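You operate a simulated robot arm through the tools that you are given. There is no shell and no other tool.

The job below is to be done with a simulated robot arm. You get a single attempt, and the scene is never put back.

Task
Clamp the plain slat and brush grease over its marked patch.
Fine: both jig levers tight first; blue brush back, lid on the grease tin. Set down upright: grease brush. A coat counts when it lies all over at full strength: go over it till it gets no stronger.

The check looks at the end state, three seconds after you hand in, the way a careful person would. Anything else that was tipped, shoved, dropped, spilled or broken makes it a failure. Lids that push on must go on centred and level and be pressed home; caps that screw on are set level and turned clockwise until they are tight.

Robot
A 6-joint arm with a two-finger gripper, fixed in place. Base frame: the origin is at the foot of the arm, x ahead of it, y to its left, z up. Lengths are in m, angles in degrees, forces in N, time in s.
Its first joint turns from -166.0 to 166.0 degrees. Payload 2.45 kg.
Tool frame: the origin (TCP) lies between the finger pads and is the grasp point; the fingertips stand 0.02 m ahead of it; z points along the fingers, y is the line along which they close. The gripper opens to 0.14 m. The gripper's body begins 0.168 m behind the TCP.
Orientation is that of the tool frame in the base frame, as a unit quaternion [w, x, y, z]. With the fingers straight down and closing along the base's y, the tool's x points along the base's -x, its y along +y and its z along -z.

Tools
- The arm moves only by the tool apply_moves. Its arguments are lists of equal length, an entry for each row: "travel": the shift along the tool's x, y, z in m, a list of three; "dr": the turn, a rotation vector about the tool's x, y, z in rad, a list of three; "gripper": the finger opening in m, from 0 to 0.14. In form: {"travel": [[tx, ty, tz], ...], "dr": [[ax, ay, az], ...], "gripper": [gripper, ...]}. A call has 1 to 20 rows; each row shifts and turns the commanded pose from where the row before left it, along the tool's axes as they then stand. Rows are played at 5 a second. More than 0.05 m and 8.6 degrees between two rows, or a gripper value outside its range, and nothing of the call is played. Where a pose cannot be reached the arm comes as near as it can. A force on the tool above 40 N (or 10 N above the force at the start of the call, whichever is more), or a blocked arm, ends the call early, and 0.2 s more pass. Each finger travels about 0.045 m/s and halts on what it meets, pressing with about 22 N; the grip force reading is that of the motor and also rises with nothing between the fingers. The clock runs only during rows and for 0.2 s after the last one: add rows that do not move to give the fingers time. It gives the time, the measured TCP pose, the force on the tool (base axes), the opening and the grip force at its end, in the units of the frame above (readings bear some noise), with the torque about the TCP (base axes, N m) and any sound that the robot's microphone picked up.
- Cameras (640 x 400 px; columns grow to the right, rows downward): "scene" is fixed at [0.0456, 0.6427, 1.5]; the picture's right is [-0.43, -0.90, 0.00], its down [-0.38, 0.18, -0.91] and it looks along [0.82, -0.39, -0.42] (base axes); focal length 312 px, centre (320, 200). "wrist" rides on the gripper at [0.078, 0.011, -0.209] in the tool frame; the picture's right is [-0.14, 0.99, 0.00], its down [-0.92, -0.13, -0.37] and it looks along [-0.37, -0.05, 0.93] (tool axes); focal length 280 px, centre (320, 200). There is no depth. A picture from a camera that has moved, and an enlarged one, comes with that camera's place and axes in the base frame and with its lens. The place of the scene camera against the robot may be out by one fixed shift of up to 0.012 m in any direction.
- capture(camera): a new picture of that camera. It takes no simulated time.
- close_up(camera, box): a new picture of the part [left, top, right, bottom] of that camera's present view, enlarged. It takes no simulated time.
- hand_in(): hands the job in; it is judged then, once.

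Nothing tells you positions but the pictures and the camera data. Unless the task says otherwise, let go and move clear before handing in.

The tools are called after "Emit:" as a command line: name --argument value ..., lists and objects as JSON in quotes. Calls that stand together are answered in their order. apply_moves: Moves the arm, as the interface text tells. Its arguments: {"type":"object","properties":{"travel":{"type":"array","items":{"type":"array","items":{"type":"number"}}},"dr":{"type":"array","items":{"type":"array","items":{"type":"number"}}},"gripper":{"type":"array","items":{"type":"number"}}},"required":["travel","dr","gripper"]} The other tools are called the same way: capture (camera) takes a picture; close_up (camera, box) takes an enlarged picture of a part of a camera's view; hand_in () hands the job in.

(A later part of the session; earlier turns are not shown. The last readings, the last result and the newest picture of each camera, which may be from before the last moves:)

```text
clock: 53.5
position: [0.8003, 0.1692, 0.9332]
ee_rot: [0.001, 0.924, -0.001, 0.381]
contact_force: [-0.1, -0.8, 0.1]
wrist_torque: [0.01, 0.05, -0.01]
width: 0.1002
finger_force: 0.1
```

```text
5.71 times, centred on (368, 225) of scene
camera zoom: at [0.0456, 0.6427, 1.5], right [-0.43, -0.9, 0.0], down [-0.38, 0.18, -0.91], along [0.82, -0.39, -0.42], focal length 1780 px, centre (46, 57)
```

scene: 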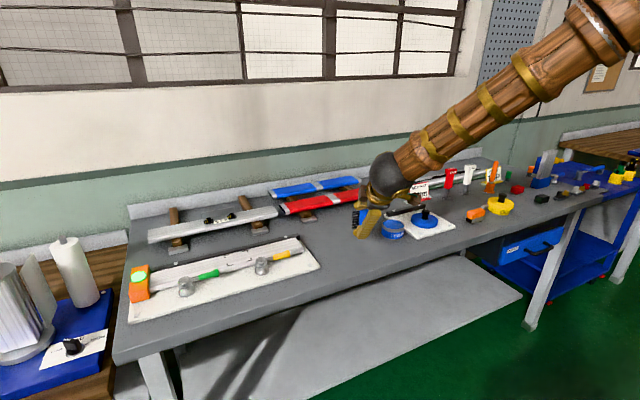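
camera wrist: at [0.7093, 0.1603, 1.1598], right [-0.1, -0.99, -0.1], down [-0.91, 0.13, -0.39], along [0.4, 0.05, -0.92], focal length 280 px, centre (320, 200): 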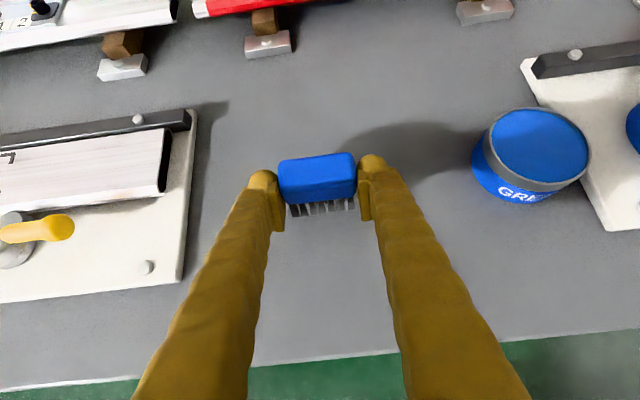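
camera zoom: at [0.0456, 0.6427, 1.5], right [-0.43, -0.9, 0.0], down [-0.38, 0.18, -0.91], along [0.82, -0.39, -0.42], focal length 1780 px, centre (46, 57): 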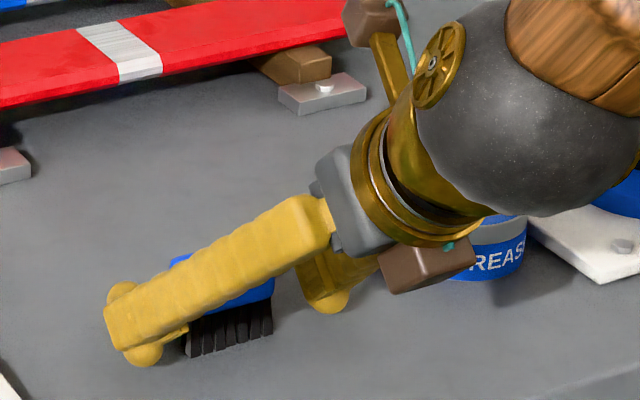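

The brush stands upright at its original place. I'll retreat along the tool axis, return the tool to vertical, and turn it so the fingers close along x, across the brush's narrow width.

Emit:
apply_moves --travel '[[0, 0, -0.03], [0, 0, -0.045], [0, 0, -0.045], [0, 0, 0], [0, 0, 0], [0, 0, 0], [0, 0, 0], [0, 0, 0], [0, 0, 0], [0, 0, -0.03], [0, 0, 0]]' --dr '[[0, 0, 0], [0, 0, 0], [0, 0, 0], [0, -0.131, 0], [0, -0.131, 0], [0, -0.131, 0], [0, -0.131, 0], [0, -0.131, 0], [0, -0.1304, 0], [0, 0, 0], [0, 0, 0]]' --gripper '[0.1, 0.1, 0.1, 0.1, 0.1, 0.1, 0.1, 0.1, 0.1, 0.1, 0.1]'

Emit:
apply_moves --travel '[[0, 0, 0], [0, 0, 0], [0, 0, 0], [0, 0, 0], [0, 0, 0], [0, 0, 0], [0, 0, 0], [0, 0, 0], [0, 0, 0], [0, 0, 0], [0, 0, 0], [0, 0, 0], [0, 0, 0]]' --dr '[[0, 0, 0.1309], [0, 0, 0.1309], [0, 0, 0.1309], [0, 0, 0.1309], [0, 0, 0.1309], [0, 0, 0.1309], [0, 0, 0.1309], [0, 0, 0.1309], [0, 0, 0.1309], [0, 0, 0.1309], [0, 0, 0.1309], [0, 0, 0.1309], [0, 0, 0]]' --gripper '[0.09, 0.08, 0.07, 0.07, 0.07, 0.07, 0.07, 0.07, 0.07, 0.07, 0.07, 0.07, 0.07]'

Emit:
capture --camera "wrist"

Emit:
capture --camera "scene"

```text
clock: 55.9
position: [0.7142, 0.1663, 1.0471]
ee_rot: [0.005, 1.0, -0.005, 0.026]
contact_force: [0.3, -0.5, 1.0]
wrist_torque: [0.03, 0.03, -0.02]
width: 0.0997
finger_force: 0.0
out of reach, approached as far as the arm can: row 4
```

```text
clock: 58.7
position: [0.714, 0.1666, 1.0485]
ee_rot: [0.014, -0.703, 0.711, -0.021]
contact_force: [-1.1, -0.4, 1.0]
wrist_torque: [0.03, 0.0, 0.01]
width: 0.0699
finger_force: 0.0
```

```text
taken
camera wrist: at [0.6931, 0.0913, 1.2583], right [-0.99, 0.15, -0.05], down [0.12, 0.92, 0.36], along [0.1, 0.35, -0.93], focal length 280 px, centre (320, 200)
```

wrist: 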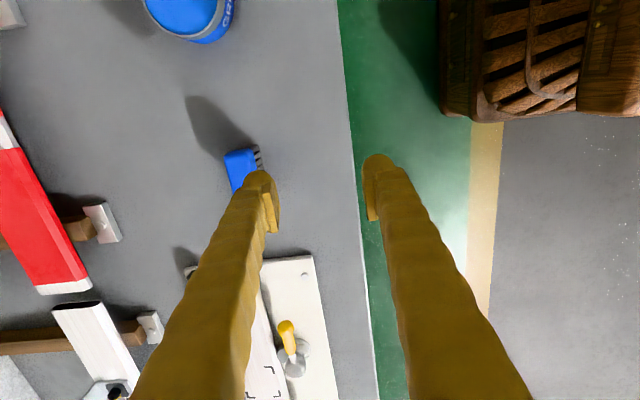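

```text
taken
```

scene: 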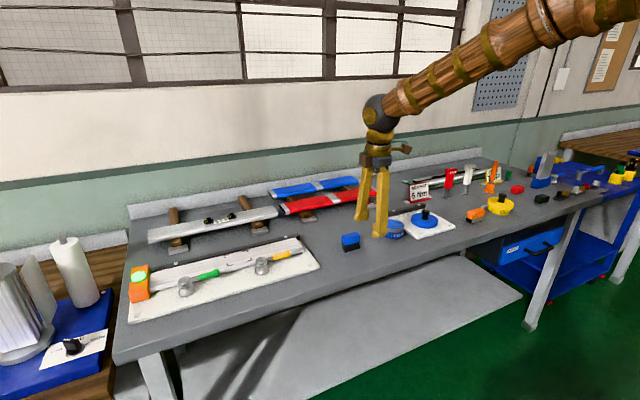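

The tool is almost vertical with the fingers closing along x. I'll remove the residual 3° tilt and centre over the brush.

Emit:
apply_moves --travel '[[0, 0, 0], [0, 0, 0], [-0.0012, -0.033, 0], [-0.0012, -0.033, 0], [-0.0012, -0.033, 0], [0, 0, 0]]' --dr '[[-0.0495, -0.0099, -0.0113], [0, 0, 0], [0, 0, 0], [0, 0, 0], [0, 0, 0], [0, 0, 0]]' --gripper '[0.07, 0.07, 0.07, 0.07, 0.07, 0.07]'

Emit:
capture --camera "wrist"

Emit:
close_up --camera "wrist" --box '[264, 110, 376, 180]'

Emit:
close_up --camera "scene" --box '[312, 200, 408, 260]'

```text
clock: 60.1
position: [0.8122, 0.1702, 1.0471]
ee_rot: [0.0, 0.708, -0.706, 0.001]
contact_force: [1.2, 0.3, -0.2]
wrist_torque: [0.03, 0.02, -0.02]
width: 0.0703
finger_force: 0.1
```

```text
taken
camera wrist: at [0.8028, 0.0927, 1.2578], right [-0.99, 0.14, 0.0], down [0.13, 0.92, 0.37], along [0.05, 0.36, -0.93], focal length 280 px, centre (320, 200)
```

wrist: 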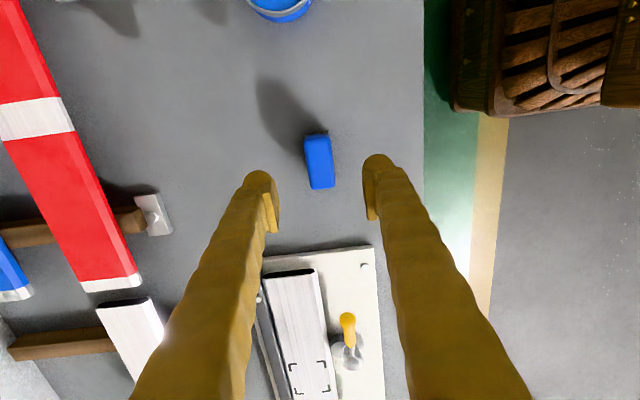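

```text
5.71 times, centred on (320, 145) of wrist
camera zoom: at [0.8028, 0.0927, 1.2578], right [-0.99, 0.14, 0.0], down [0.13, 0.92, 0.37], along [0.05, 0.36, -0.93], focal length 1602 px, centre (320, 514)
```

zoom: 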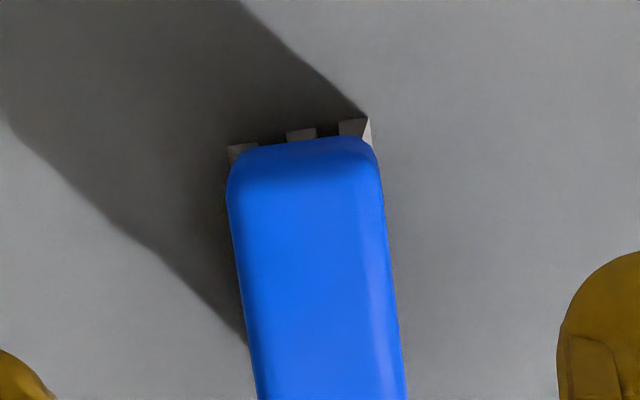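

```text
6.67 times, centred on (360, 230) of scene
camera zoom: at [0.0456, 0.6427, 1.5], right [-0.43, -0.9, 0.0], down [-0.38, 0.18, -0.91], along [0.82, -0.39, -0.42], focal length 2077 px, centre (53, 0)
```

zoom: 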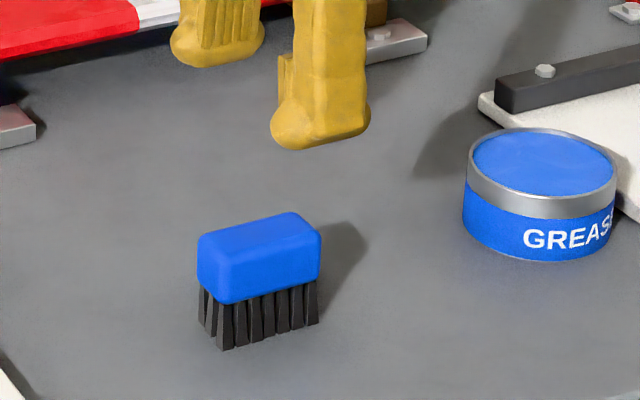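

Emit:
close_up --camera "wrist" --box '[264, 125, 376, 195]'

```text
5.71 times, centred on (320, 160) of wrist
camera zoom: at [0.8028, 0.0927, 1.2578], right [-0.99, 0.14, 0.0], down [0.13, 0.92, 0.37], along [0.05, 0.36, -0.93], focal length 1602 px, centre (320, 429)
```

zoom: 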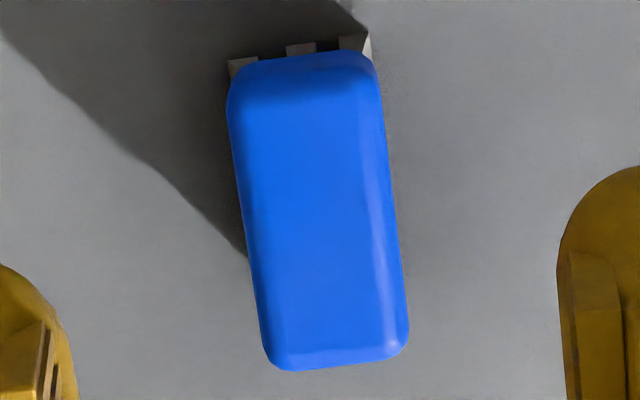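

The brush stands aligned at (0.814, 0.172). I'll centre on it, descend and grip across its width.

Emit:
apply_moves --travel '[[-0.0018, -0.0016, 0.04], [0, 0, 0.04], [0, 0, 0.029], [0, 0, 0], [0, 0, 0]]' --dr '[[0, 0, 0], [0, 0, 0], [0, 0, 0], [0, 0, 0], [0, 0, 0]]' --gripper '[0.07, 0.07, 0.07, 0.07, 0.07]'

Emit:
close_up --camera "wrist" --box '[240, 130, 400, 230]'

Emit:
close_up --camera "scene" --box '[312, 200, 408, 260]'

```text
clock: 61.3
position: [0.8145, 0.1715, 0.9388]
ee_rot: [0.001, 0.707, -0.707, 0.001]
contact_force: [0.2, -0.1, 0.0]
wrist_torque: [0.0, -0.02, 0.0]
width: 0.0702
finger_force: 0.2
```

```text
4.00 times, centred on (320, 180) of wrist
camera zoom: at [0.8054, 0.0946, 1.1484], right [-0.99, 0.14, 0.0], down [0.13, 0.92, 0.37], along [0.05, 0.36, -0.93], focal length 1122 px, centre (320, 280)
```

zoom: 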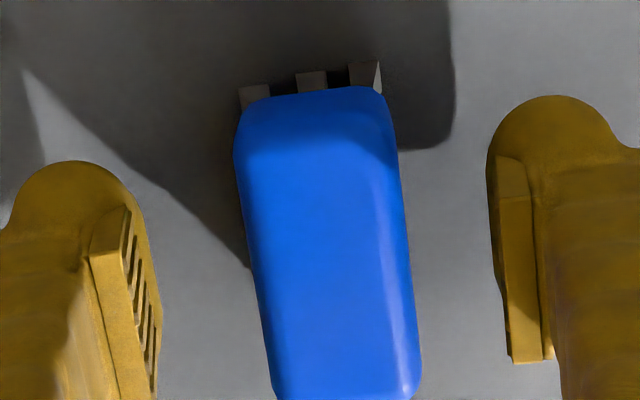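

```text
6.67 times, centred on (360, 230) of scene
camera zoom: at [0.0456, 0.6427, 1.5], right [-0.43, -0.9, 0.0], down [-0.38, 0.18, -0.91], along [0.82, -0.39, -0.42], focal length 2077 px, centre (53, 0)
```

zoom: 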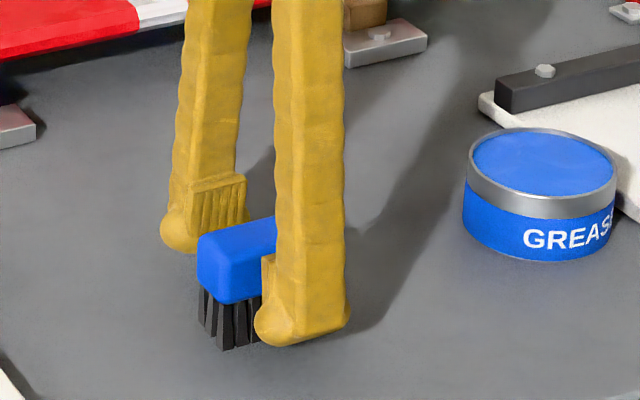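

The fingers straddle the narrow width at the right height. I'll close and lift slowly.

Emit:
apply_moves --travel '[[0, 0, 0], [0, 0, 0], [0, 0, 0], [0, 0, 0], [0, 0, 0], [0, 0, 0]]' --dr '[[0, 0, 0], [0, 0, 0], [0, 0, 0], [0, 0, 0], [0, 0, 0], [0, 0, 0]]' --gripper '[0.05, 0.035, 0.02, 0.01, 0.01, 0.01]'

Emit:
apply_moves --travel '[[0, 0, -0.005], [0, 0, -0.01], [0, 0, -0.015], [0, 0, 0]]' --dr '[[0, 0, 0], [0, 0, 0], [0, 0, 0], [0, 0, 0]]' --gripper '[0.01, 0.01, 0.01, 0.01]'

Emit:
close_up --camera "wrist" --box '[240, 130, 400, 230]'

Emit:
close_up --camera "scene" --box '[312, 200, 408, 260]'

```text
clock: 62.7
position: [0.8154, 0.1716, 0.9381]
ee_rot: [-0.001, 0.708, -0.707, 0.001]
contact_force: [-1.4, -0.2, -0.3]
wrist_torque: [0.0, 0.0, 0.0]
width: 0.0287
finger_force: 21.7
```

```text
clock: 63.7
position: [0.8157, 0.1722, 0.9684]
ee_rot: [0.0, 0.707, -0.707, 0.001]
contact_force: [-1.0, 0.2, 0.0]
wrist_torque: [-0.01, -0.01, 0.01]
width: 0.029
finger_force: 21.6
```

```text
4.00 times, centred on (320, 180) of wrist
camera zoom: at [0.805, 0.0944, 1.1795], right [-0.99, 0.14, 0.0], down [0.13, 0.92, 0.37], along [0.05, 0.36, -0.93], focal length 1122 px, centre (320, 280)
```

zoom: 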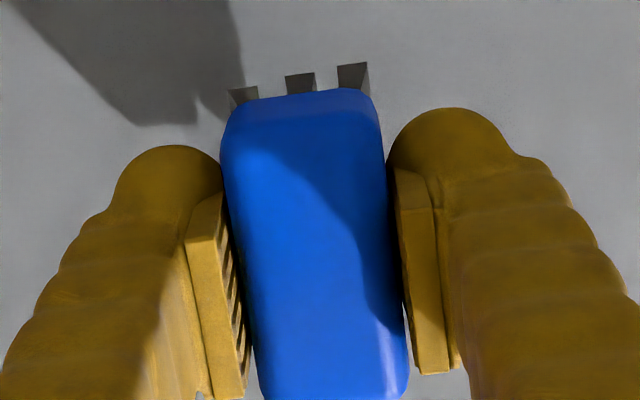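

```text
6.67 times, centred on (360, 230) of scene
camera zoom: at [0.0456, 0.6427, 1.5], right [-0.43, -0.9, 0.0], down [-0.38, 0.18, -0.91], along [0.82, -0.39, -0.42], focal length 2077 px, centre (53, 0)
```

zoom: 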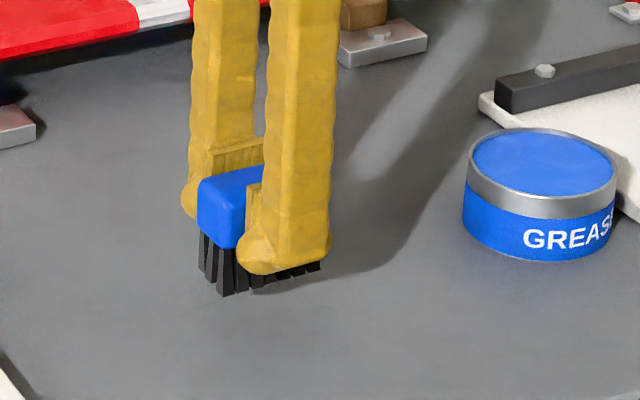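

The brush is held firmly across its width. I'll carry it over the grease tin at a moderate pace.

Emit:
apply_moves --travel '[[0, 0, -0.015], [0, 0, -0.02], [0, 0, -0.02], [0, 0, -0.01], [0.024, -0.0021, 0], [0.024, -0.0021, 0], [0.024, -0.0021, 0], [0.024, -0.0021, 0], [0.024, -0.0021, 0], [0.024, -0.0021, 0], [0.024, -0.0021, 0], [0.024, -0.0021, 0], [0, 0, 0], [0, 0, 0]]' --dr '[[0, 0, 0], [0, 0, 0], [0, 0, 0], [0, 0, 0], [0, 0, 0], [0, 0, 0], [0, 0, 0], [0, 0, 0], [0, 0, 0], [0, 0, 0], [0, 0, 0], [0, 0, 0], [0, 0, 0], [0, 0, 0]]' --gripper '[0.01, 0.01, 0.01, 0.01, 0.01, 0.01, 0.01, 0.01, 0.01, 0.01, 0.01, 0.01, 0.01, 0.01]'

Emit:
capture --camera "wrist"

Emit:
close_up --camera "scene" --box '[344, 170, 456, 240]'

```text
clock: 66.7
position: [0.8321, -0.0191, 1.0352]
ee_rot: [-0.001, 0.708, -0.707, 0.001]
contact_force: [0.0, 0.0, -1.1]
wrist_torque: [-0.01, 0.0, -0.02]
width: 0.0291
finger_force: 21.8
```

```text
taken
camera wrist: at [0.8219, -0.0971, 1.2454], right [-0.99, 0.14, 0.0], down [0.13, 0.92, 0.37], along [0.05, 0.36, -0.93], focal length 280 px, centre (320, 200)
```

wrist: 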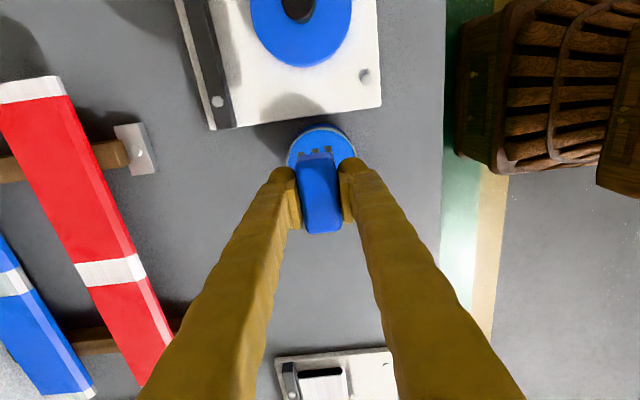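

```text
5.71 times, centred on (400, 205) of scene
camera zoom: at [0.0456, 0.6427, 1.5], right [-0.43, -0.9, 0.0], down [-0.38, 0.18, -0.91], along [0.82, -0.39, -0.42], focal length 1780 px, centre (-137, 171)
```

zoom: 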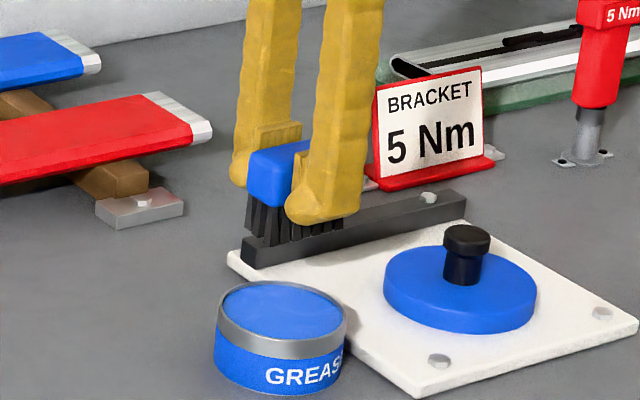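

Emit:
close_up --camera "wrist" --box '[264, 110, 376, 180]'

```text
5.71 times, centred on (320, 145) of wrist
camera zoom: at [0.8219, -0.0971, 1.2454], right [-0.99, 0.14, 0.0], down [0.13, 0.92, 0.37], along [0.05, 0.36, -0.93], focal length 1602 px, centre (320, 514)
```

zoom: 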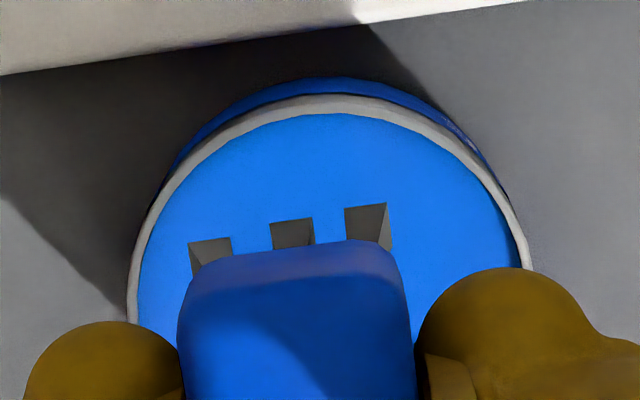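

The tin rim is centred at (0.831, -0.0205), so the brush is nearly centred over it. I'll fine-adjust and dip the bristles slowly.

Emit:
apply_moves --travel '[[0.0014, 0.001, 0.015], [0, 0, 0.02], [0, 0, 0.015], [0, 0, 0.01], [0, 0, 0.006], [0, 0, 0]]' --dr '[[0, 0, 0], [0, 0, 0], [0, 0, 0], [0, 0, 0], [0, 0, 0], [0, 0, 0]]' --gripper '[0.01, 0.01, 0.01, 0.01, 0.01, 0.01]'

Emit:
close_up --camera "wrist" --box '[240, 110, 400, 210]'

Emit:
close_up --camera "scene" --box '[344, 180, 440, 240]'

```text
clock: 68.0
position: [0.8321, -0.022, 0.973]
ee_rot: [-0.001, 0.708, -0.707, 0.003]
contact_force: [-2.7, 0.8, 9.5]
wrist_torque: [0.05, -0.03, 0.0]
width: 0.029
finger_force: 22.0
stopped in row 6: the force on the tool passed its limit at 47 N (the readings are from after the stop); the commanded pose is now the measured one
```

```text
4.00 times, centred on (320, 160) of wrist
camera zoom: at [0.8206, -0.0991, 1.1832], right [-0.99, 0.14, -0.01], down [0.12, 0.92, 0.37], along [0.06, 0.36, -0.93], focal length 1122 px, centre (320, 360)
```

zoom: 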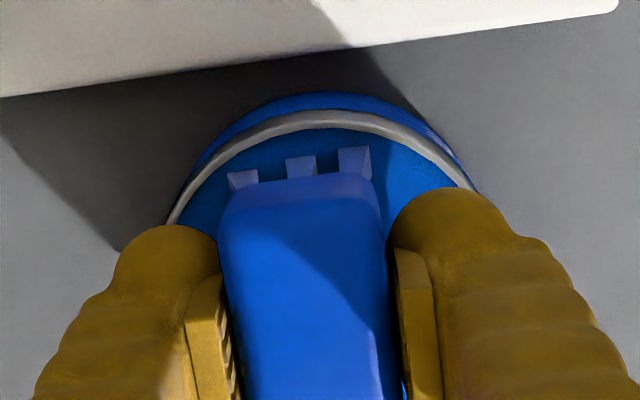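

```text
6.67 times, centred on (392, 210) of scene
camera zoom: at [0.0456, 0.6427, 1.5], right [-0.43, -0.9, 0.0], down [-0.38, 0.18, -0.91], along [0.82, -0.39, -0.42], focal length 2077 px, centre (-160, 133)
```

zoom: 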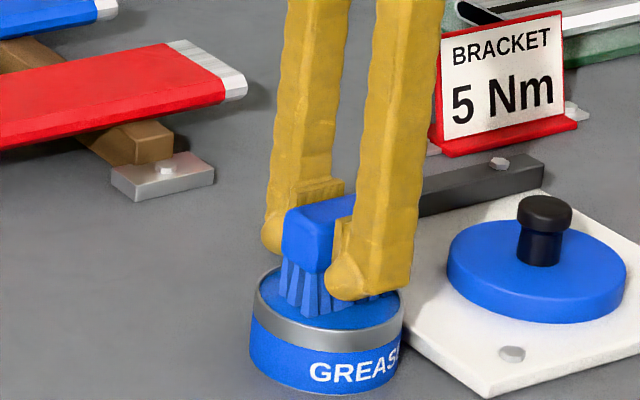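

The bristles turned blue, so they carry grease; the grease surface is firm at about z 0.935. I'll lift out gently and check the brush and tin.

Emit:
apply_moves --travel '[[0, 0, -0.005], [0, 0, -0.015], [0, 0, -0.02], [0, 0, -0.02], [0, 0, 0]]' --dr '[[0, 0, 0], [0, 0, 0], [0, 0, 0], [0, 0, 0], [0, 0, 0]]' --gripper '[0.01, 0.01, 0.01, 0.01, 0.01]'

Emit:
capture --camera "wrist"

Emit:
close_up --camera "scene" --box '[344, 170, 440, 240]'

```text
clock: 69.2
position: [0.8319, -0.021, 1.0324]
ee_rot: [0.0, 0.708, -0.706, 0.003]
contact_force: [-0.3, 0.0, -1.3]
wrist_torque: [0.02, 0.0, 0.0]
width: 0.0286
finger_force: 21.7
```

```text
taken
camera wrist: at [0.82, -0.0987, 1.2424], right [-0.99, 0.14, 0.0], down [0.12, 0.92, 0.37], along [0.05, 0.36, -0.93], focal length 280 px, centre (320, 200)
```

wrist: 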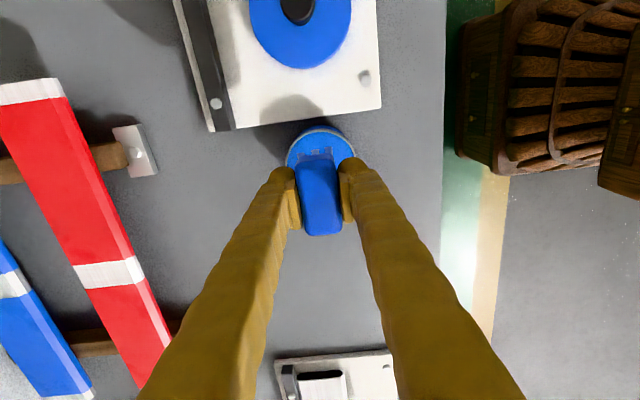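

```text
5.71 times, centred on (392, 205) of scene
camera zoom: at [0.0456, 0.6427, 1.5], right [-0.43, -0.9, 0.0], down [-0.38, 0.18, -0.91], along [0.82, -0.39, -0.42], focal length 1780 px, centre (-91, 171)
```

zoom: 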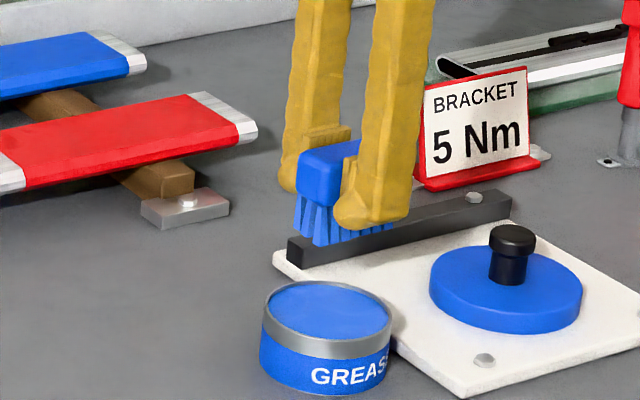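

The brush is well loaded and the tin has not moved. I'll carry it over the patch, centred at about (0.882, 0.535).

Emit:
apply_moves --travel '[[-0.0348, -0.0031, 0], [-0.0348, -0.0031, 0], [-0.0348, -0.0031, 0], [-0.0348, -0.0031, 0], [-0.0348, -0.0031, 0], [-0.0348, -0.0031, 0], [-0.0348, -0.0031, 0], [-0.0348, -0.0031, 0], [-0.0348, -0.0031, 0], [-0.0348, -0.0031, 0], [-0.0348, -0.0031, 0], [-0.0348, -0.0031, 0], [-0.0348, -0.0031, 0], [-0.0348, -0.0031, 0], [-0.0348, -0.0031, 0], [-0.0348, -0.0031, 0], [0, 0, 0]]' --dr '[[-0.004, -0.004, 0.003], [0, 0, 0], [0, 0, 0], [0, 0, 0], [0, 0, 0], [0, 0, 0], [0, 0, 0], [0, 0, 0], [0, 0, 0], [0, 0, 0], [0, 0, 0], [0, 0, 0], [0, 0, 0], [0, 0, 0], [0, 0, 0], [0, 0, 0], [0, 0, 0]]' --gripper '[0.01, 0.01, 0.01, 0.01, 0.01, 0.01, 0.01, 0.01, 0.01, 0.01, 0.01, 0.01, 0.01, 0.01, 0.01, 0.01, 0.01]'

Emit:
capture --camera "wrist"

Emit:
close_up --camera "scene" --box '[180, 200, 324, 290]'

```text
clock: 72.8
position: [0.8817, 0.536, 1.0361]
ee_rot: [-0.001, 0.707, -0.707, 0.0]
contact_force: [0.1, -0.1, -1.6]
wrist_torque: [0.03, 0.03, -0.01]
width: 0.029
finger_force: 21.6
```

```text
taken
camera wrist: at [0.8711, 0.4578, 1.2448], right [-0.99, 0.14, 0.0], down [0.13, 0.92, 0.37], along [0.05, 0.37, -0.93], focal length 280 px, centre (320, 200)
```

wrist: 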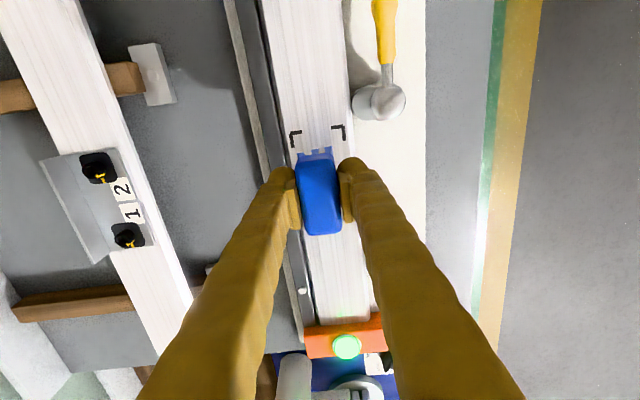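

```text
4.44 times, centred on (252, 245) of scene
camera zoom: at [0.0456, 0.6427, 1.5], right [-0.43, -0.9, 0.0], down [-0.38, 0.18, -0.91], along [0.82, -0.39, -0.42], focal length 1384 px, centre (622, 0)
```

zoom: 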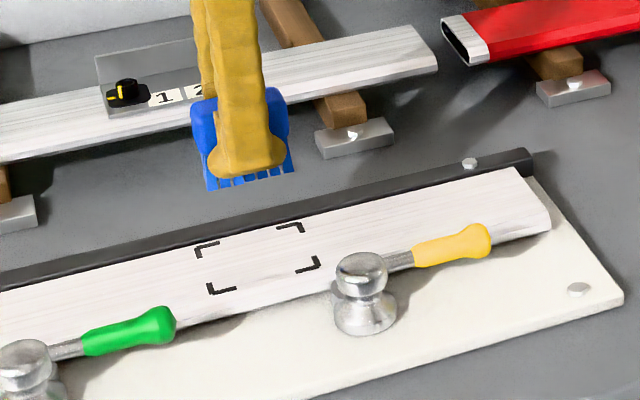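

Emit:
close_up --camera "wrist" --box '[264, 100, 376, 170]'

```text
5.71 times, centred on (320, 135) of wrist
camera zoom: at [0.8711, 0.4578, 1.2448], right [-0.99, 0.14, 0.0], down [0.13, 0.92, 0.37], along [0.05, 0.37, -0.93], focal length 1602 px, centre (320, 571)
```

zoom: 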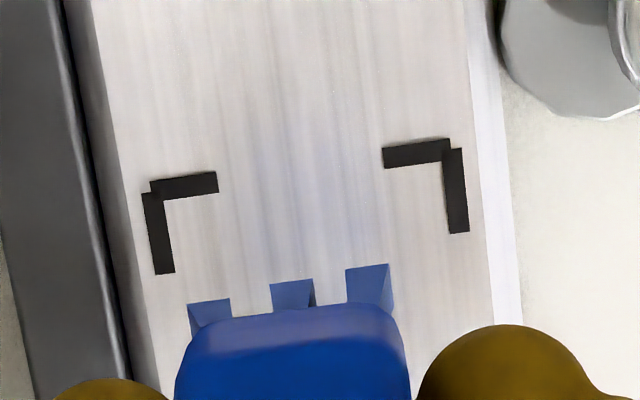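

The patch spans about x 0.850 to 0.910 and y 0.499 to 0.574. I'll lower the brush over its centre until it lightly touches.

Emit:
apply_moves --travel '[[0, 0.0015, 0.02], [0, 0, 0.02], [0, 0, 0.015], [0, 0, 0.006], [0, 0, 0]]' --dr '[[0, 0, 0], [0, 0, 0], [0, 0, 0], [0, 0, 0], [0, 0, 0]]' --gripper '[0.01, 0.01, 0.01, 0.01, 0.01]'

Emit:
apply_moves --travel '[[0, 0, 0.001], [0, 0, 0.001], [0, 0, 0]]' --dr '[[0, 0, 0], [0, 0, 0], [0, 0, 0]]' --gripper '[0.01, 0.01, 0.01]'

Emit:
close_up --camera "scene" --box '[200, 215, 296, 275]'

```text
clock: 74.0
position: [0.8799, 0.5356, 0.9721]
ee_rot: [-0.001, 0.707, -0.707, 0.0]
contact_force: [0.2, 0.6, -1.1]
wrist_torque: [-0.01, -0.01, 0.02]
width: 0.0291
finger_force: 22.0
```

```text
clock: 74.8
position: [0.8787, 0.5359, 0.9698]
ee_rot: [-0.001, 0.708, -0.707, 0.001]
contact_force: [0.3, 1.3, -1.0]
wrist_torque: [0.01, -0.01, 0.0]
width: 0.0288
finger_force: 22.2
```

```text
6.67 times, centred on (248, 245) of scene
camera zoom: at [0.0456, 0.6427, 1.5], right [-0.43, -0.9, 0.0], down [-0.38, 0.18, -0.91], along [0.82, -0.39, -0.42], focal length 2077 px, centre (800, -100)
```

zoom: 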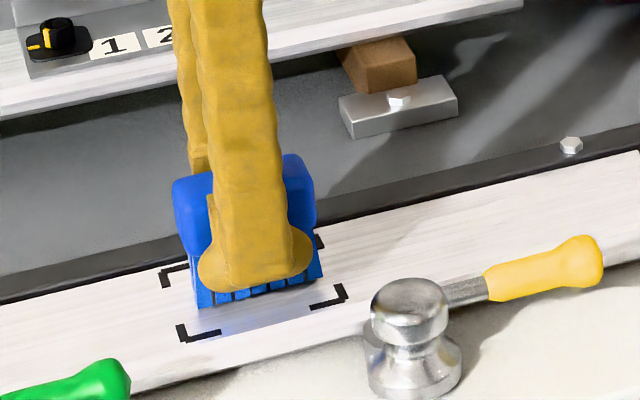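

No contact yet. I'll continue down in 1 mm steps.

Emit:
apply_moves --travel '[[0, 0, 0.001], [0, 0, 0.001], [0, 0, 0]]' --dr '[[0, 0, 0], [0, 0, 0], [0, 0, 0]]' --gripper '[0.01, 0.01, 0.01]'

Emit:
apply_moves --travel '[[0, 0, 0.001], [0, 0, 0.001], [0, 0, 0]]' --dr '[[0, 0, 0], [0, 0, 0], [0, 0, 0]]' --gripper '[0.01, 0.01, 0.01]'

Emit:
close_up --camera "scene" --box '[200, 215, 296, 275]'

```text
clock: 75.6
position: [0.88, 0.5362, 0.9698]
ee_rot: [0.001, -0.707, 0.708, -0.001]
contact_force: [0.3, 0.7, -0.4]
wrist_torque: [-0.02, 0.0, -0.02]
width: 0.0291
finger_force: 21.4
```

```text
clock: 76.4
position: [0.8795, 0.5356, 0.9653]
ee_rot: [0.001, -0.707, 0.707, 0.001]
contact_force: [-0.6, 0.2, -1.3]
wrist_torque: [-0.02, 0.03, 0.0]
width: 0.0288
finger_force: 22.0
```

```text
6.67 times, centred on (248, 245) of scene
camera zoom: at [0.0456, 0.6427, 1.5], right [-0.43, -0.9, 0.0], down [-0.38, 0.18, -0.91], along [0.82, -0.39, -0.42], focal length 2077 px, centre (800, -100)
```

zoom: 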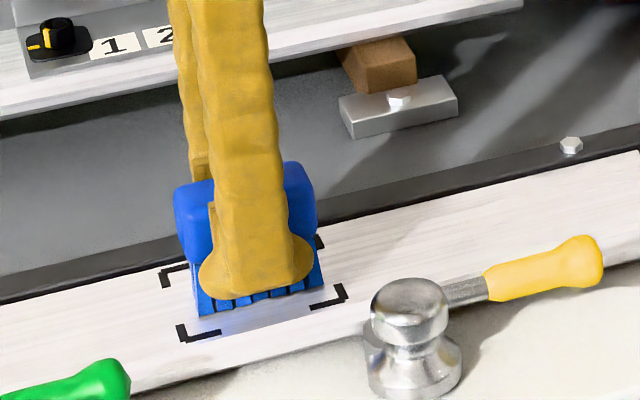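

Emit:
apply_moves --travel '[[0, 0, 0.001], [0, 0, 0]]' --dr '[[0, 0, 0], [0, 0, 0]]' --gripper '[0.01, 0.01]'

Emit:
apply_moves --travel '[[0, 0, 0.001], [0, 0, 0]]' --dr '[[0, 0, 0], [0, 0, 0]]' --gripper '[0.01, 0.01]'

Emit:
apply_moves --travel '[[0, 0, 0.001], [0, 0, 0]]' --dr '[[0, 0, 0], [0, 0, 0]]' --gripper '[0.01, 0.01]'

Emit:
close_up --camera "scene" --box '[200, 215, 296, 275]'

```text
clock: 77.0
position: [0.8805, 0.5353, 0.9657]
ee_rot: [-0.001, 0.707, -0.707, 0.001]
contact_force: [0.4, -1.0, -0.4]
wrist_torque: [-0.01, 0.0, 0.0]
width: 0.0288
finger_force: 21.4
```

```text
clock: 77.6
position: [0.8797, 0.5351, 0.9651]
ee_rot: [0.002, -0.707, 0.708, 0.002]
contact_force: [-0.5, 0.7, 7.7]
wrist_torque: [-0.25, -0.08, 0.02]
width: 0.0287
finger_force: 22.5
```

```text
clock: 78.2
position: [0.8799, 0.5359, 0.9651]
ee_rot: [0.002, -0.707, 0.707, 0.001]
contact_force: [-1.9, 1.2, 22.1]
wrist_torque: [-0.22, 0.0, -0.04]
width: 0.0291
finger_force: 22.6
```

```text
6.67 times, centred on (248, 245) of scene
camera zoom: at [0.0456, 0.6427, 1.5], right [-0.43, -0.9, 0.0], down [-0.38, 0.18, -0.91], along [0.82, -0.39, -0.42], focal length 2077 px, centre (800, -100)
```

zoom: 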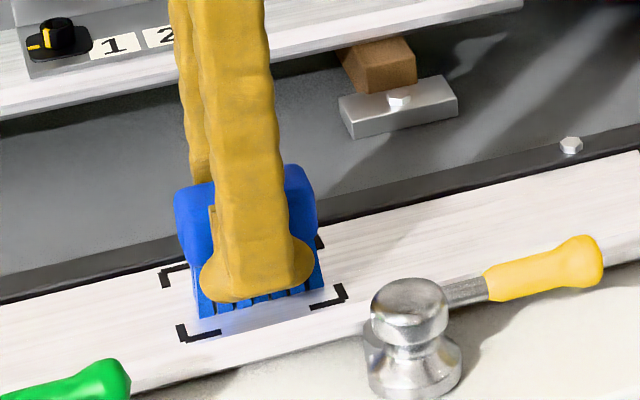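

Contact at about z 0.965. I'll ease off slightly and make the first strokes along the slat over the middle of the patch.

Emit:
apply_moves --travel '[[0, 0, -0.0008], [-0.007, 0, 0], [-0.0065, 0, 0], [0.009, 0, 0], [0.009, 0, 0], [0.009, 0, 0], [-0.009, 0, 0], [-0.009, 0, 0], [-0.009, 0, 0], [0, 0, 0]]' --dr '[[0, 0, 0], [0, 0, 0], [0, 0, 0], [0, 0, 0], [0, 0, 0], [0, 0, 0], [0, 0, 0], [0, 0, 0], [0, 0, 0], [0, 0, 0]]' --gripper '[0.01, 0.01, 0.01, 0.01, 0.01, 0.01, 0.01, 0.01, 0.01, 0.01]'

Emit:
close_up --camera "scene" --box '[200, 215, 296, 275]'

Emit:
close_up --camera "wrist" --box '[240, 90, 400, 190]'

```text
clock: 80.4
position: [0.8793, 0.5488, 0.9649]
ee_rot: [0.0, -0.707, 0.707, 0.001]
contact_force: [-1.7, -3.1, 7.0]
wrist_torque: [-0.04, 0.02, -0.01]
width: 0.0289
finger_force: 21.7
```

```text
6.67 times, centred on (248, 245) of scene
camera zoom: at [0.0456, 0.6427, 1.5], right [-0.43, -0.9, 0.0], down [-0.38, 0.18, -0.91], along [0.82, -0.39, -0.42], focal length 2077 px, centre (800, -100)
```

zoom: 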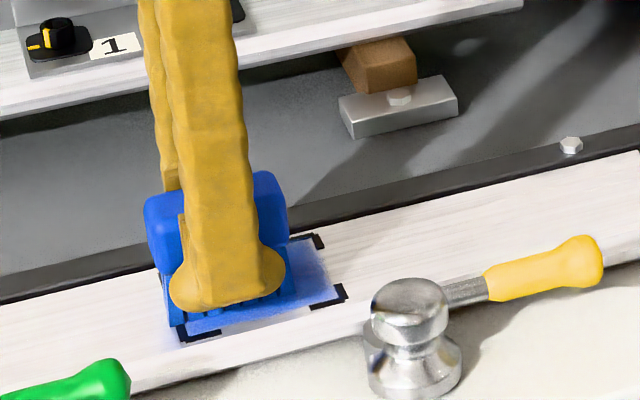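

```text
4.00 times, centred on (320, 140) of wrist
camera zoom: at [0.8693, 0.4706, 1.1744], right [-0.99, 0.14, 0.0], down [0.13, 0.92, 0.37], along [0.05, 0.37, -0.93], focal length 1122 px, centre (320, 440)
```

zoom: 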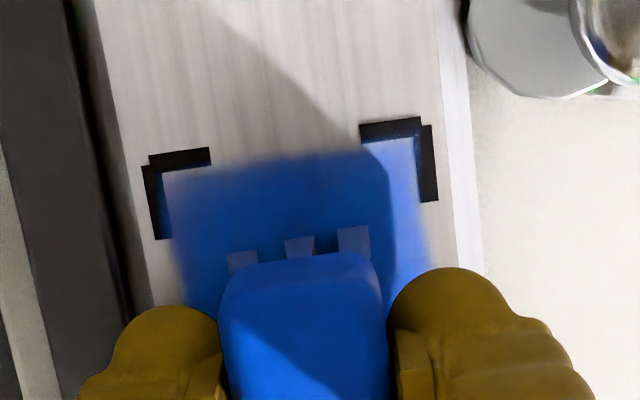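

The coat is building. I'll stroke the near strip, then the far strip.

Emit:
apply_moves --travel '[[-0.001, 0.007, 0], [0, 0.007, 0], [0.01, 0, 0], [0.01, 0, 0], [0.01, 0, 0], [-0.01, 0, 0], [-0.01, 0, 0], [-0.01, 0, 0], [0, -0.0097, 0], [0, -0.0097, 0], [0, -0.0097, 0], [0.01, 0, 0], [0.01, 0, 0], [0.01, 0, 0], [-0.01, 0, 0], [-0.01, 0, 0], [-0.01, 0, 0], [0, 0, 0]]' --dr '[[0, 0, 0], [0, 0, 0], [0, 0, 0], [0, 0, 0], [0, 0, 0], [0, 0, 0], [0, 0, 0], [0, 0, 0], [0, 0, 0], [0, 0, 0], [0, 0, 0], [0, 0, 0], [0, 0, 0], [0, 0, 0], [0, 0, 0], [0, 0, 0], [0, 0, 0], [0, 0, 0]]' --gripper '[0.01, 0.01, 0.01, 0.01, 0.01, 0.01, 0.01, 0.01, 0.01, 0.01, 0.01, 0.01, 0.01, 0.01, 0.01, 0.01, 0.01, 0.01]'

Emit:
close_up --camera "scene" --box '[200, 215, 296, 275]'

Emit:
close_up --camera "wrist" --box '[240, 90, 400, 190]'

```text
clock: 84.2
position: [0.895, 0.5511, 0.9634]
ee_rot: [0.002, -0.706, 0.708, 0.0]
contact_force: [0.8, 0.0, 0.0]
wrist_torque: [-0.02, -0.01, -0.04]
width: 0.029
finger_force: 22.1
```

```text
6.67 times, centred on (248, 245) of scene
camera zoom: at [0.0456, 0.6427, 1.5], right [-0.43, -0.9, 0.0], down [-0.38, 0.18, -0.91], along [0.82, -0.39, -0.42], focal length 2077 px, centre (800, -100)
```

zoom: 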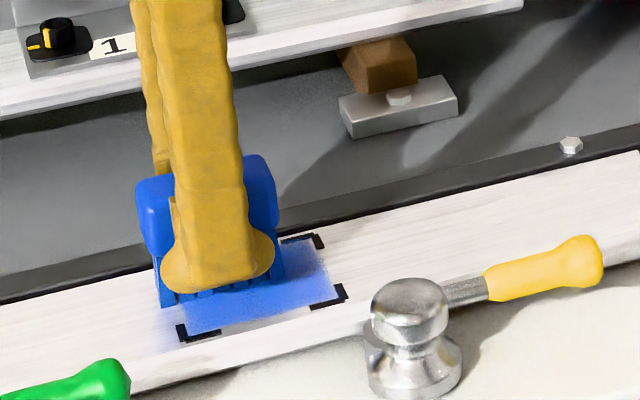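

```text
4.00 times, centred on (320, 140) of wrist
camera zoom: at [0.8852, 0.4716, 1.1743], right [-0.99, 0.14, 0.0], down [0.13, 0.92, 0.37], along [0.05, 0.37, -0.93], focal length 1122 px, centre (320, 440)
```

zoom: 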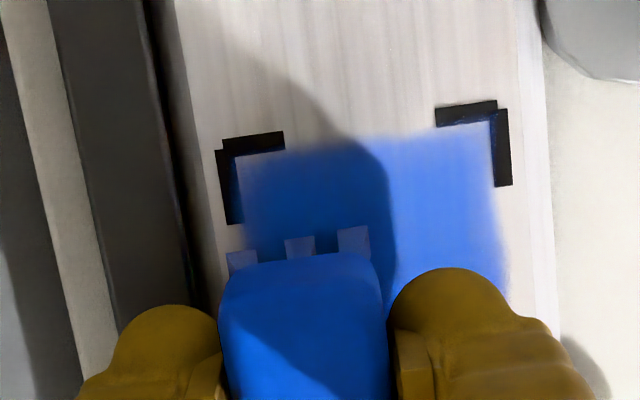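

The coat now covers most of the patch but the edges are thin. I'll lift and back off a little to inspect all of it.

Emit:
apply_moves --travel '[[0, 0, -0.015], [0, 0, -0.03], [-0.045, 0, 0], [-0.045, 0, 0], [0, 0, 0]]' --dr '[[0, 0, 0], [0, 0, 0], [0, 0, 0], [0, 0, 0], [0, 0, 0]]' --gripper '[0.01, 0.01, 0.01, 0.01, 0.01]'

Emit:
close_up --camera "wrist" --box '[240, 60, 400, 160]'

Emit:
close_up --camera "scene" --box '[200, 215, 296, 275]'

```text
clock: 85.4
position: [0.8957, 0.6393, 1.0103]
ee_rot: [0.002, -0.706, 0.708, 0.0]
contact_force: [-1.1, 0.7, -0.3]
wrist_torque: [0.0, 0.0, 0.04]
width: 0.0286
finger_force: 21.9
```

```text
4.00 times, centred on (320, 110) of wrist
camera zoom: at [0.8848, 0.562, 1.2198], right [-0.99, 0.14, 0.0], down [0.13, 0.92, 0.37], along [0.05, 0.37, -0.93], focal length 1122 px, centre (320, 560)
```

zoom: 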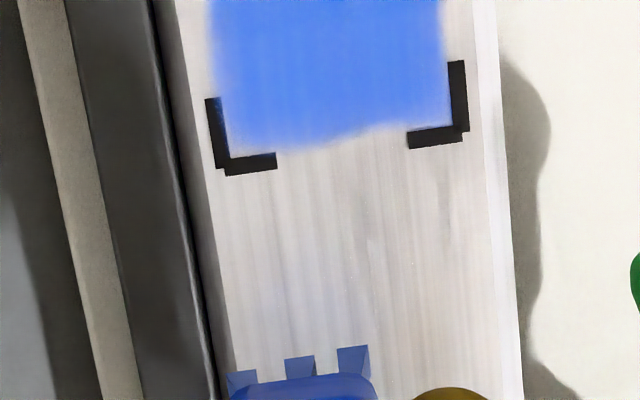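

```text
6.67 times, centred on (248, 245) of scene
camera zoom: at [0.0456, 0.6427, 1.5], right [-0.43, -0.9, 0.0], down [-0.38, 0.18, -0.91], along [0.82, -0.39, -0.42], focal length 2077 px, centre (800, -100)
```

zoom: 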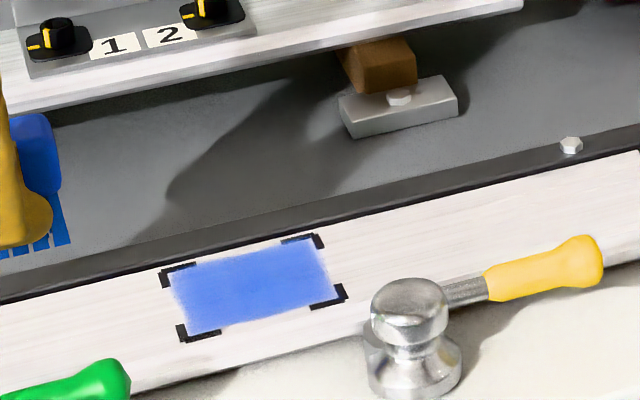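

The coat is even, but it falls a few millimetres short of the marks at the edges. I'll go back for a second pass with a slightly wider range.

Emit:
apply_moves --travel '[[0.042, -0.0015, 0], [0.042, -0.0015, 0], [0, 0, 0.025], [0, 0, 0.015], [0, 0, 0.0055], [0, 0, 0]]' --dr '[[0, 0, 0], [0, 0, 0], [0, 0, 0], [0, 0, 0], [0, 0, 0], [0, 0, 0]]' --gripper '[0.01, 0.01, 0.01, 0.01, 0.01, 0.01]'

Emit:
apply_moves --travel '[[0, 0, 0.0007], [0, 0, 0]]' --dr '[[0, 0, 0], [0, 0, 0]]' --gripper '[0.01, 0.01]'

Emit:
apply_moves --travel '[[0, 0, 0.0007], [0, 0, 0]]' --dr '[[0, 0, 0], [0, 0, 0]]' --gripper '[0.01, 0.01]'

```text
clock: 86.8
position: [0.8973, 0.5567, 0.9647]
ee_rot: [0.002, -0.707, 0.708, 0.0]
contact_force: [0.6, -0.1, 1.7]
wrist_torque: [-0.07, 0.03, 0.03]
width: 0.0289
finger_force: 22.2
```

```text
clock: 87.4
position: [0.8994, 0.555, 0.9639]
ee_rot: [-0.002, 0.707, -0.707, 0.0]
contact_force: [-1.7, -2.2, 12.7]
wrist_torque: [-0.15, 0.09, -0.02]
width: 0.0289
finger_force: 22.0
```

```text
clock: 88.0
position: [0.8993, 0.5565, 0.9626]
ee_rot: [0.002, -0.707, 0.707, 0.001]
contact_force: [0.2, 1.0, 16.6]
wrist_torque: [0.11, 0.01, 0.01]
width: 0.0297
finger_force: 21.8
```

Emit:
apply_moves --travel '[[0.0097, 0, -0.0003], [0.0097, 0, 0], [0.0097, 0, 0], [0.0097, 0, 0], [-0.0097, 0, 0], [-0.0097, 0, 0], [-0.0097, 0, 0], [-0.0097, 0, 0], [0, 0.0095, 0], [0, 0.0095, 0], [0.0097, 0, 0], [0.0097, 0, 0], [0.0097, 0, 0], [0.0097, 0, 0], [-0.0097, 0, 0], [-0.0097, 0, 0], [-0.0097, 0, 0], [-0.0097, 0, 0], [0, 0, 0]]' --dr '[[0, 0, 0], [0, 0, 0], [0, 0, 0], [0, 0, 0], [0, 0, 0], [0, 0, 0], [0, 0, 0], [0, 0, 0], [0, 0, 0], [0, 0, 0], [0, 0, 0], [0, 0, 0], [0, 0, 0], [0, 0, 0], [0, 0, 0], [0, 0, 0], [0, 0, 0], [0, 0, 0], [0, 0, 0]]' --gripper '[0.01, 0.01, 0.01, 0.01, 0.01, 0.01, 0.01, 0.01, 0.01, 0.01, 0.01, 0.01, 0.01, 0.01, 0.01, 0.01, 0.01, 0.01, 0.01]'

Emit:
apply_moves --travel '[[0, 0.0095, 0], [0, 0.0095, 0], [0.0097, 0, 0], [0.0097, 0, 0], [0.0097, 0, 0], [0.0097, 0, 0], [-0.0097, 0, 0], [-0.0097, 0, 0], [-0.0097, 0, 0], [-0.0097, 0, 0], [0, 0, 0]]' --dr '[[0, 0, 0], [0, 0, 0], [0, 0, 0], [0, 0, 0], [0, 0, 0], [0, 0, 0], [0, 0, 0], [0, 0, 0], [0, 0, 0], [0, 0, 0], [0, 0, 0]]' --gripper '[0.01, 0.01, 0.01, 0.01, 0.01, 0.01, 0.01, 0.01, 0.01, 0.01, 0.01]'

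Emit:
close_up --camera "scene" --box '[200, 215, 296, 275]'

Emit:
close_up --camera "wrist" --box '[240, 90, 400, 190]'

```text
clock: 92.0
position: [0.8788, 0.5558, 0.9631]
ee_rot: [-0.002, 0.707, -0.707, 0.001]
contact_force: [0.2, 0.6, -1.5]
wrist_torque: [-0.02, 0.02, -0.01]
width: 0.0292
finger_force: 21.9
```

```text
clock: 94.4
position: [0.8607, 0.5563, 0.9631]
ee_rot: [0.001, -0.707, 0.707, 0.0]
contact_force: [0.6, -0.5, -1.3]
wrist_torque: [-0.01, -0.03, 0.01]
width: 0.0289
finger_force: 22.2
```

```text
6.67 times, centred on (248, 245) of scene
camera zoom: at [0.0456, 0.6427, 1.5], right [-0.43, -0.9, 0.0], down [-0.38, 0.18, -0.91], along [0.82, -0.39, -0.42], focal length 2077 px, centre (800, -100)
```

zoom: 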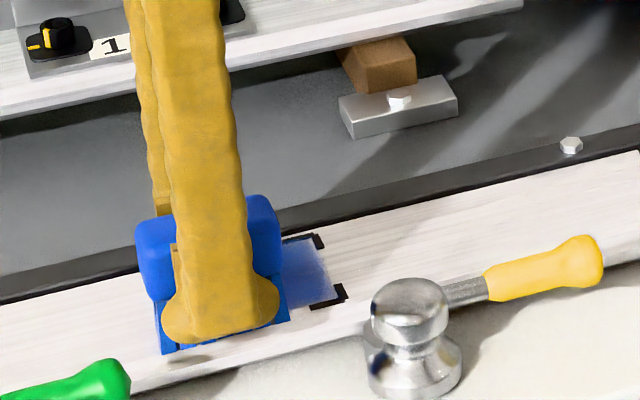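

```text
4.00 times, centred on (320, 140) of wrist
camera zoom: at [0.8496, 0.4776, 1.1731], right [-0.99, 0.14, 0.0], down [0.13, 0.92, 0.37], along [0.05, 0.37, -0.93], focal length 1122 px, centre (320, 440)
```

zoom: 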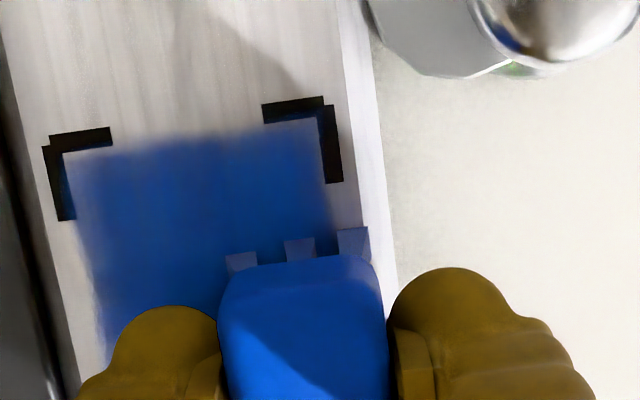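

Contact has faded, so the brush may be creeping up in the grip. I'll lift and inspect the coat from above.

Emit:
apply_moves --travel '[[0, 0, -0.015], [0, 0, -0.03], [0, 0, -0.04], [-0.045, 0, 0], [-0.045, 0, 0], [0, 0, 0]]' --dr '[[0, 0, 0], [0, 0, 0], [0, 0, 0], [0, 0, 0], [0, 0, 0], [0, 0, 0]]' --gripper '[0.01, 0.01, 0.01, 0.01, 0.01, 0.01]'

Emit:
capture --camera "wrist"

Emit:
close_up --camera "wrist" --box '[220, 40, 348, 120]'

Emit:
close_up --camera "scene" --box '[216, 225, 264, 275]'

Emit:
close_up --camera "scene" --box '[140, 180, 284, 270]'

```text
clock: 95.8
position: [0.8617, 0.646, 1.048]
ee_rot: [0.002, -0.707, 0.708, 0.0]
contact_force: [-0.4, 0.2, -0.4]
wrist_torque: [0.02, 0.02, -0.04]
width: 0.0289
finger_force: 22.2
```

```text
taken
camera wrist: at [0.8505, 0.5675, 1.2578], right [-0.99, 0.14, 0.0], down [0.13, 0.92, 0.37], along [0.05, 0.37, -0.93], focal length 280 px, centre (320, 200)
```

wrist: 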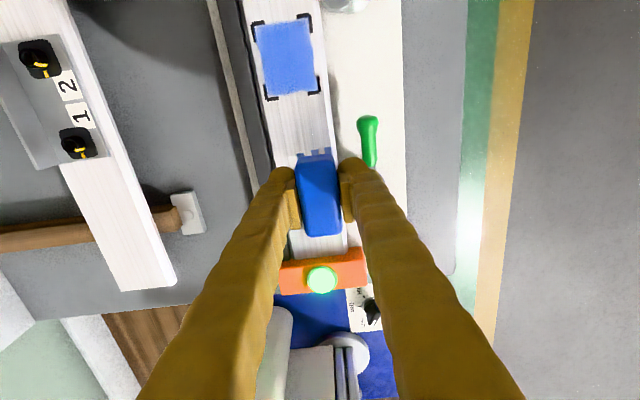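

```text
5.00 times, centred on (284, 80) of wrist
camera zoom: at [0.8505, 0.5675, 1.2578], right [-0.99, 0.14, 0.0], down [0.13, 0.92, 0.37], along [0.05, 0.37, -0.93], focal length 1402 px, centre (500, 800)
```

zoom: 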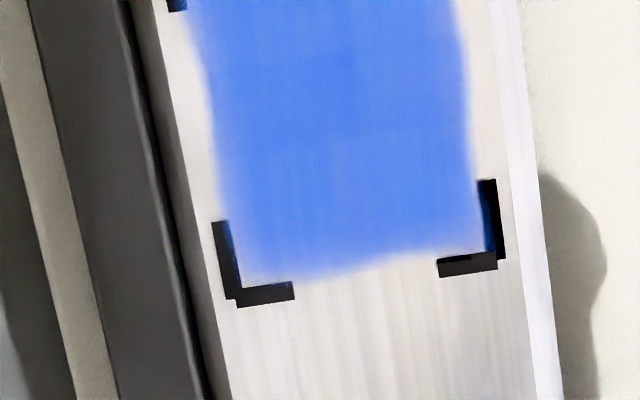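

```text
8.00 times, centred on (240, 250) of scene
camera zoom: at [0.0456, 0.6427, 1.5], right [-0.43, -0.9, 0.0], down [-0.38, 0.18, -0.91], along [0.82, -0.39, -0.42], focal length 2492 px, centre (960, -200)
```

zoom: 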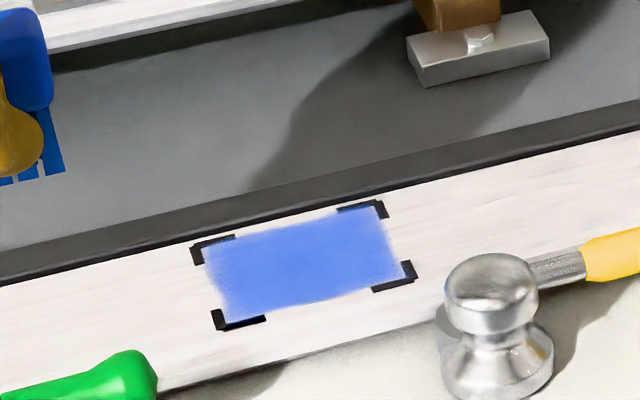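

```text
4.44 times, centred on (212, 225) of scene
camera zoom: at [0.0456, 0.6427, 1.5], right [-0.43, -0.9, 0.0], down [-0.38, 0.18, -0.91], along [0.82, -0.39, -0.42], focal length 1384 px, centre (800, 89)
```

zoom: 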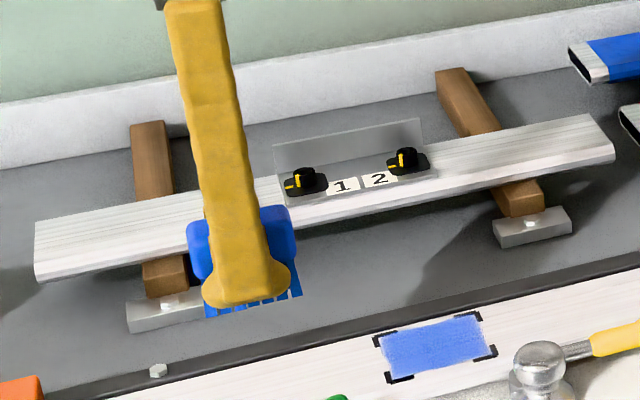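

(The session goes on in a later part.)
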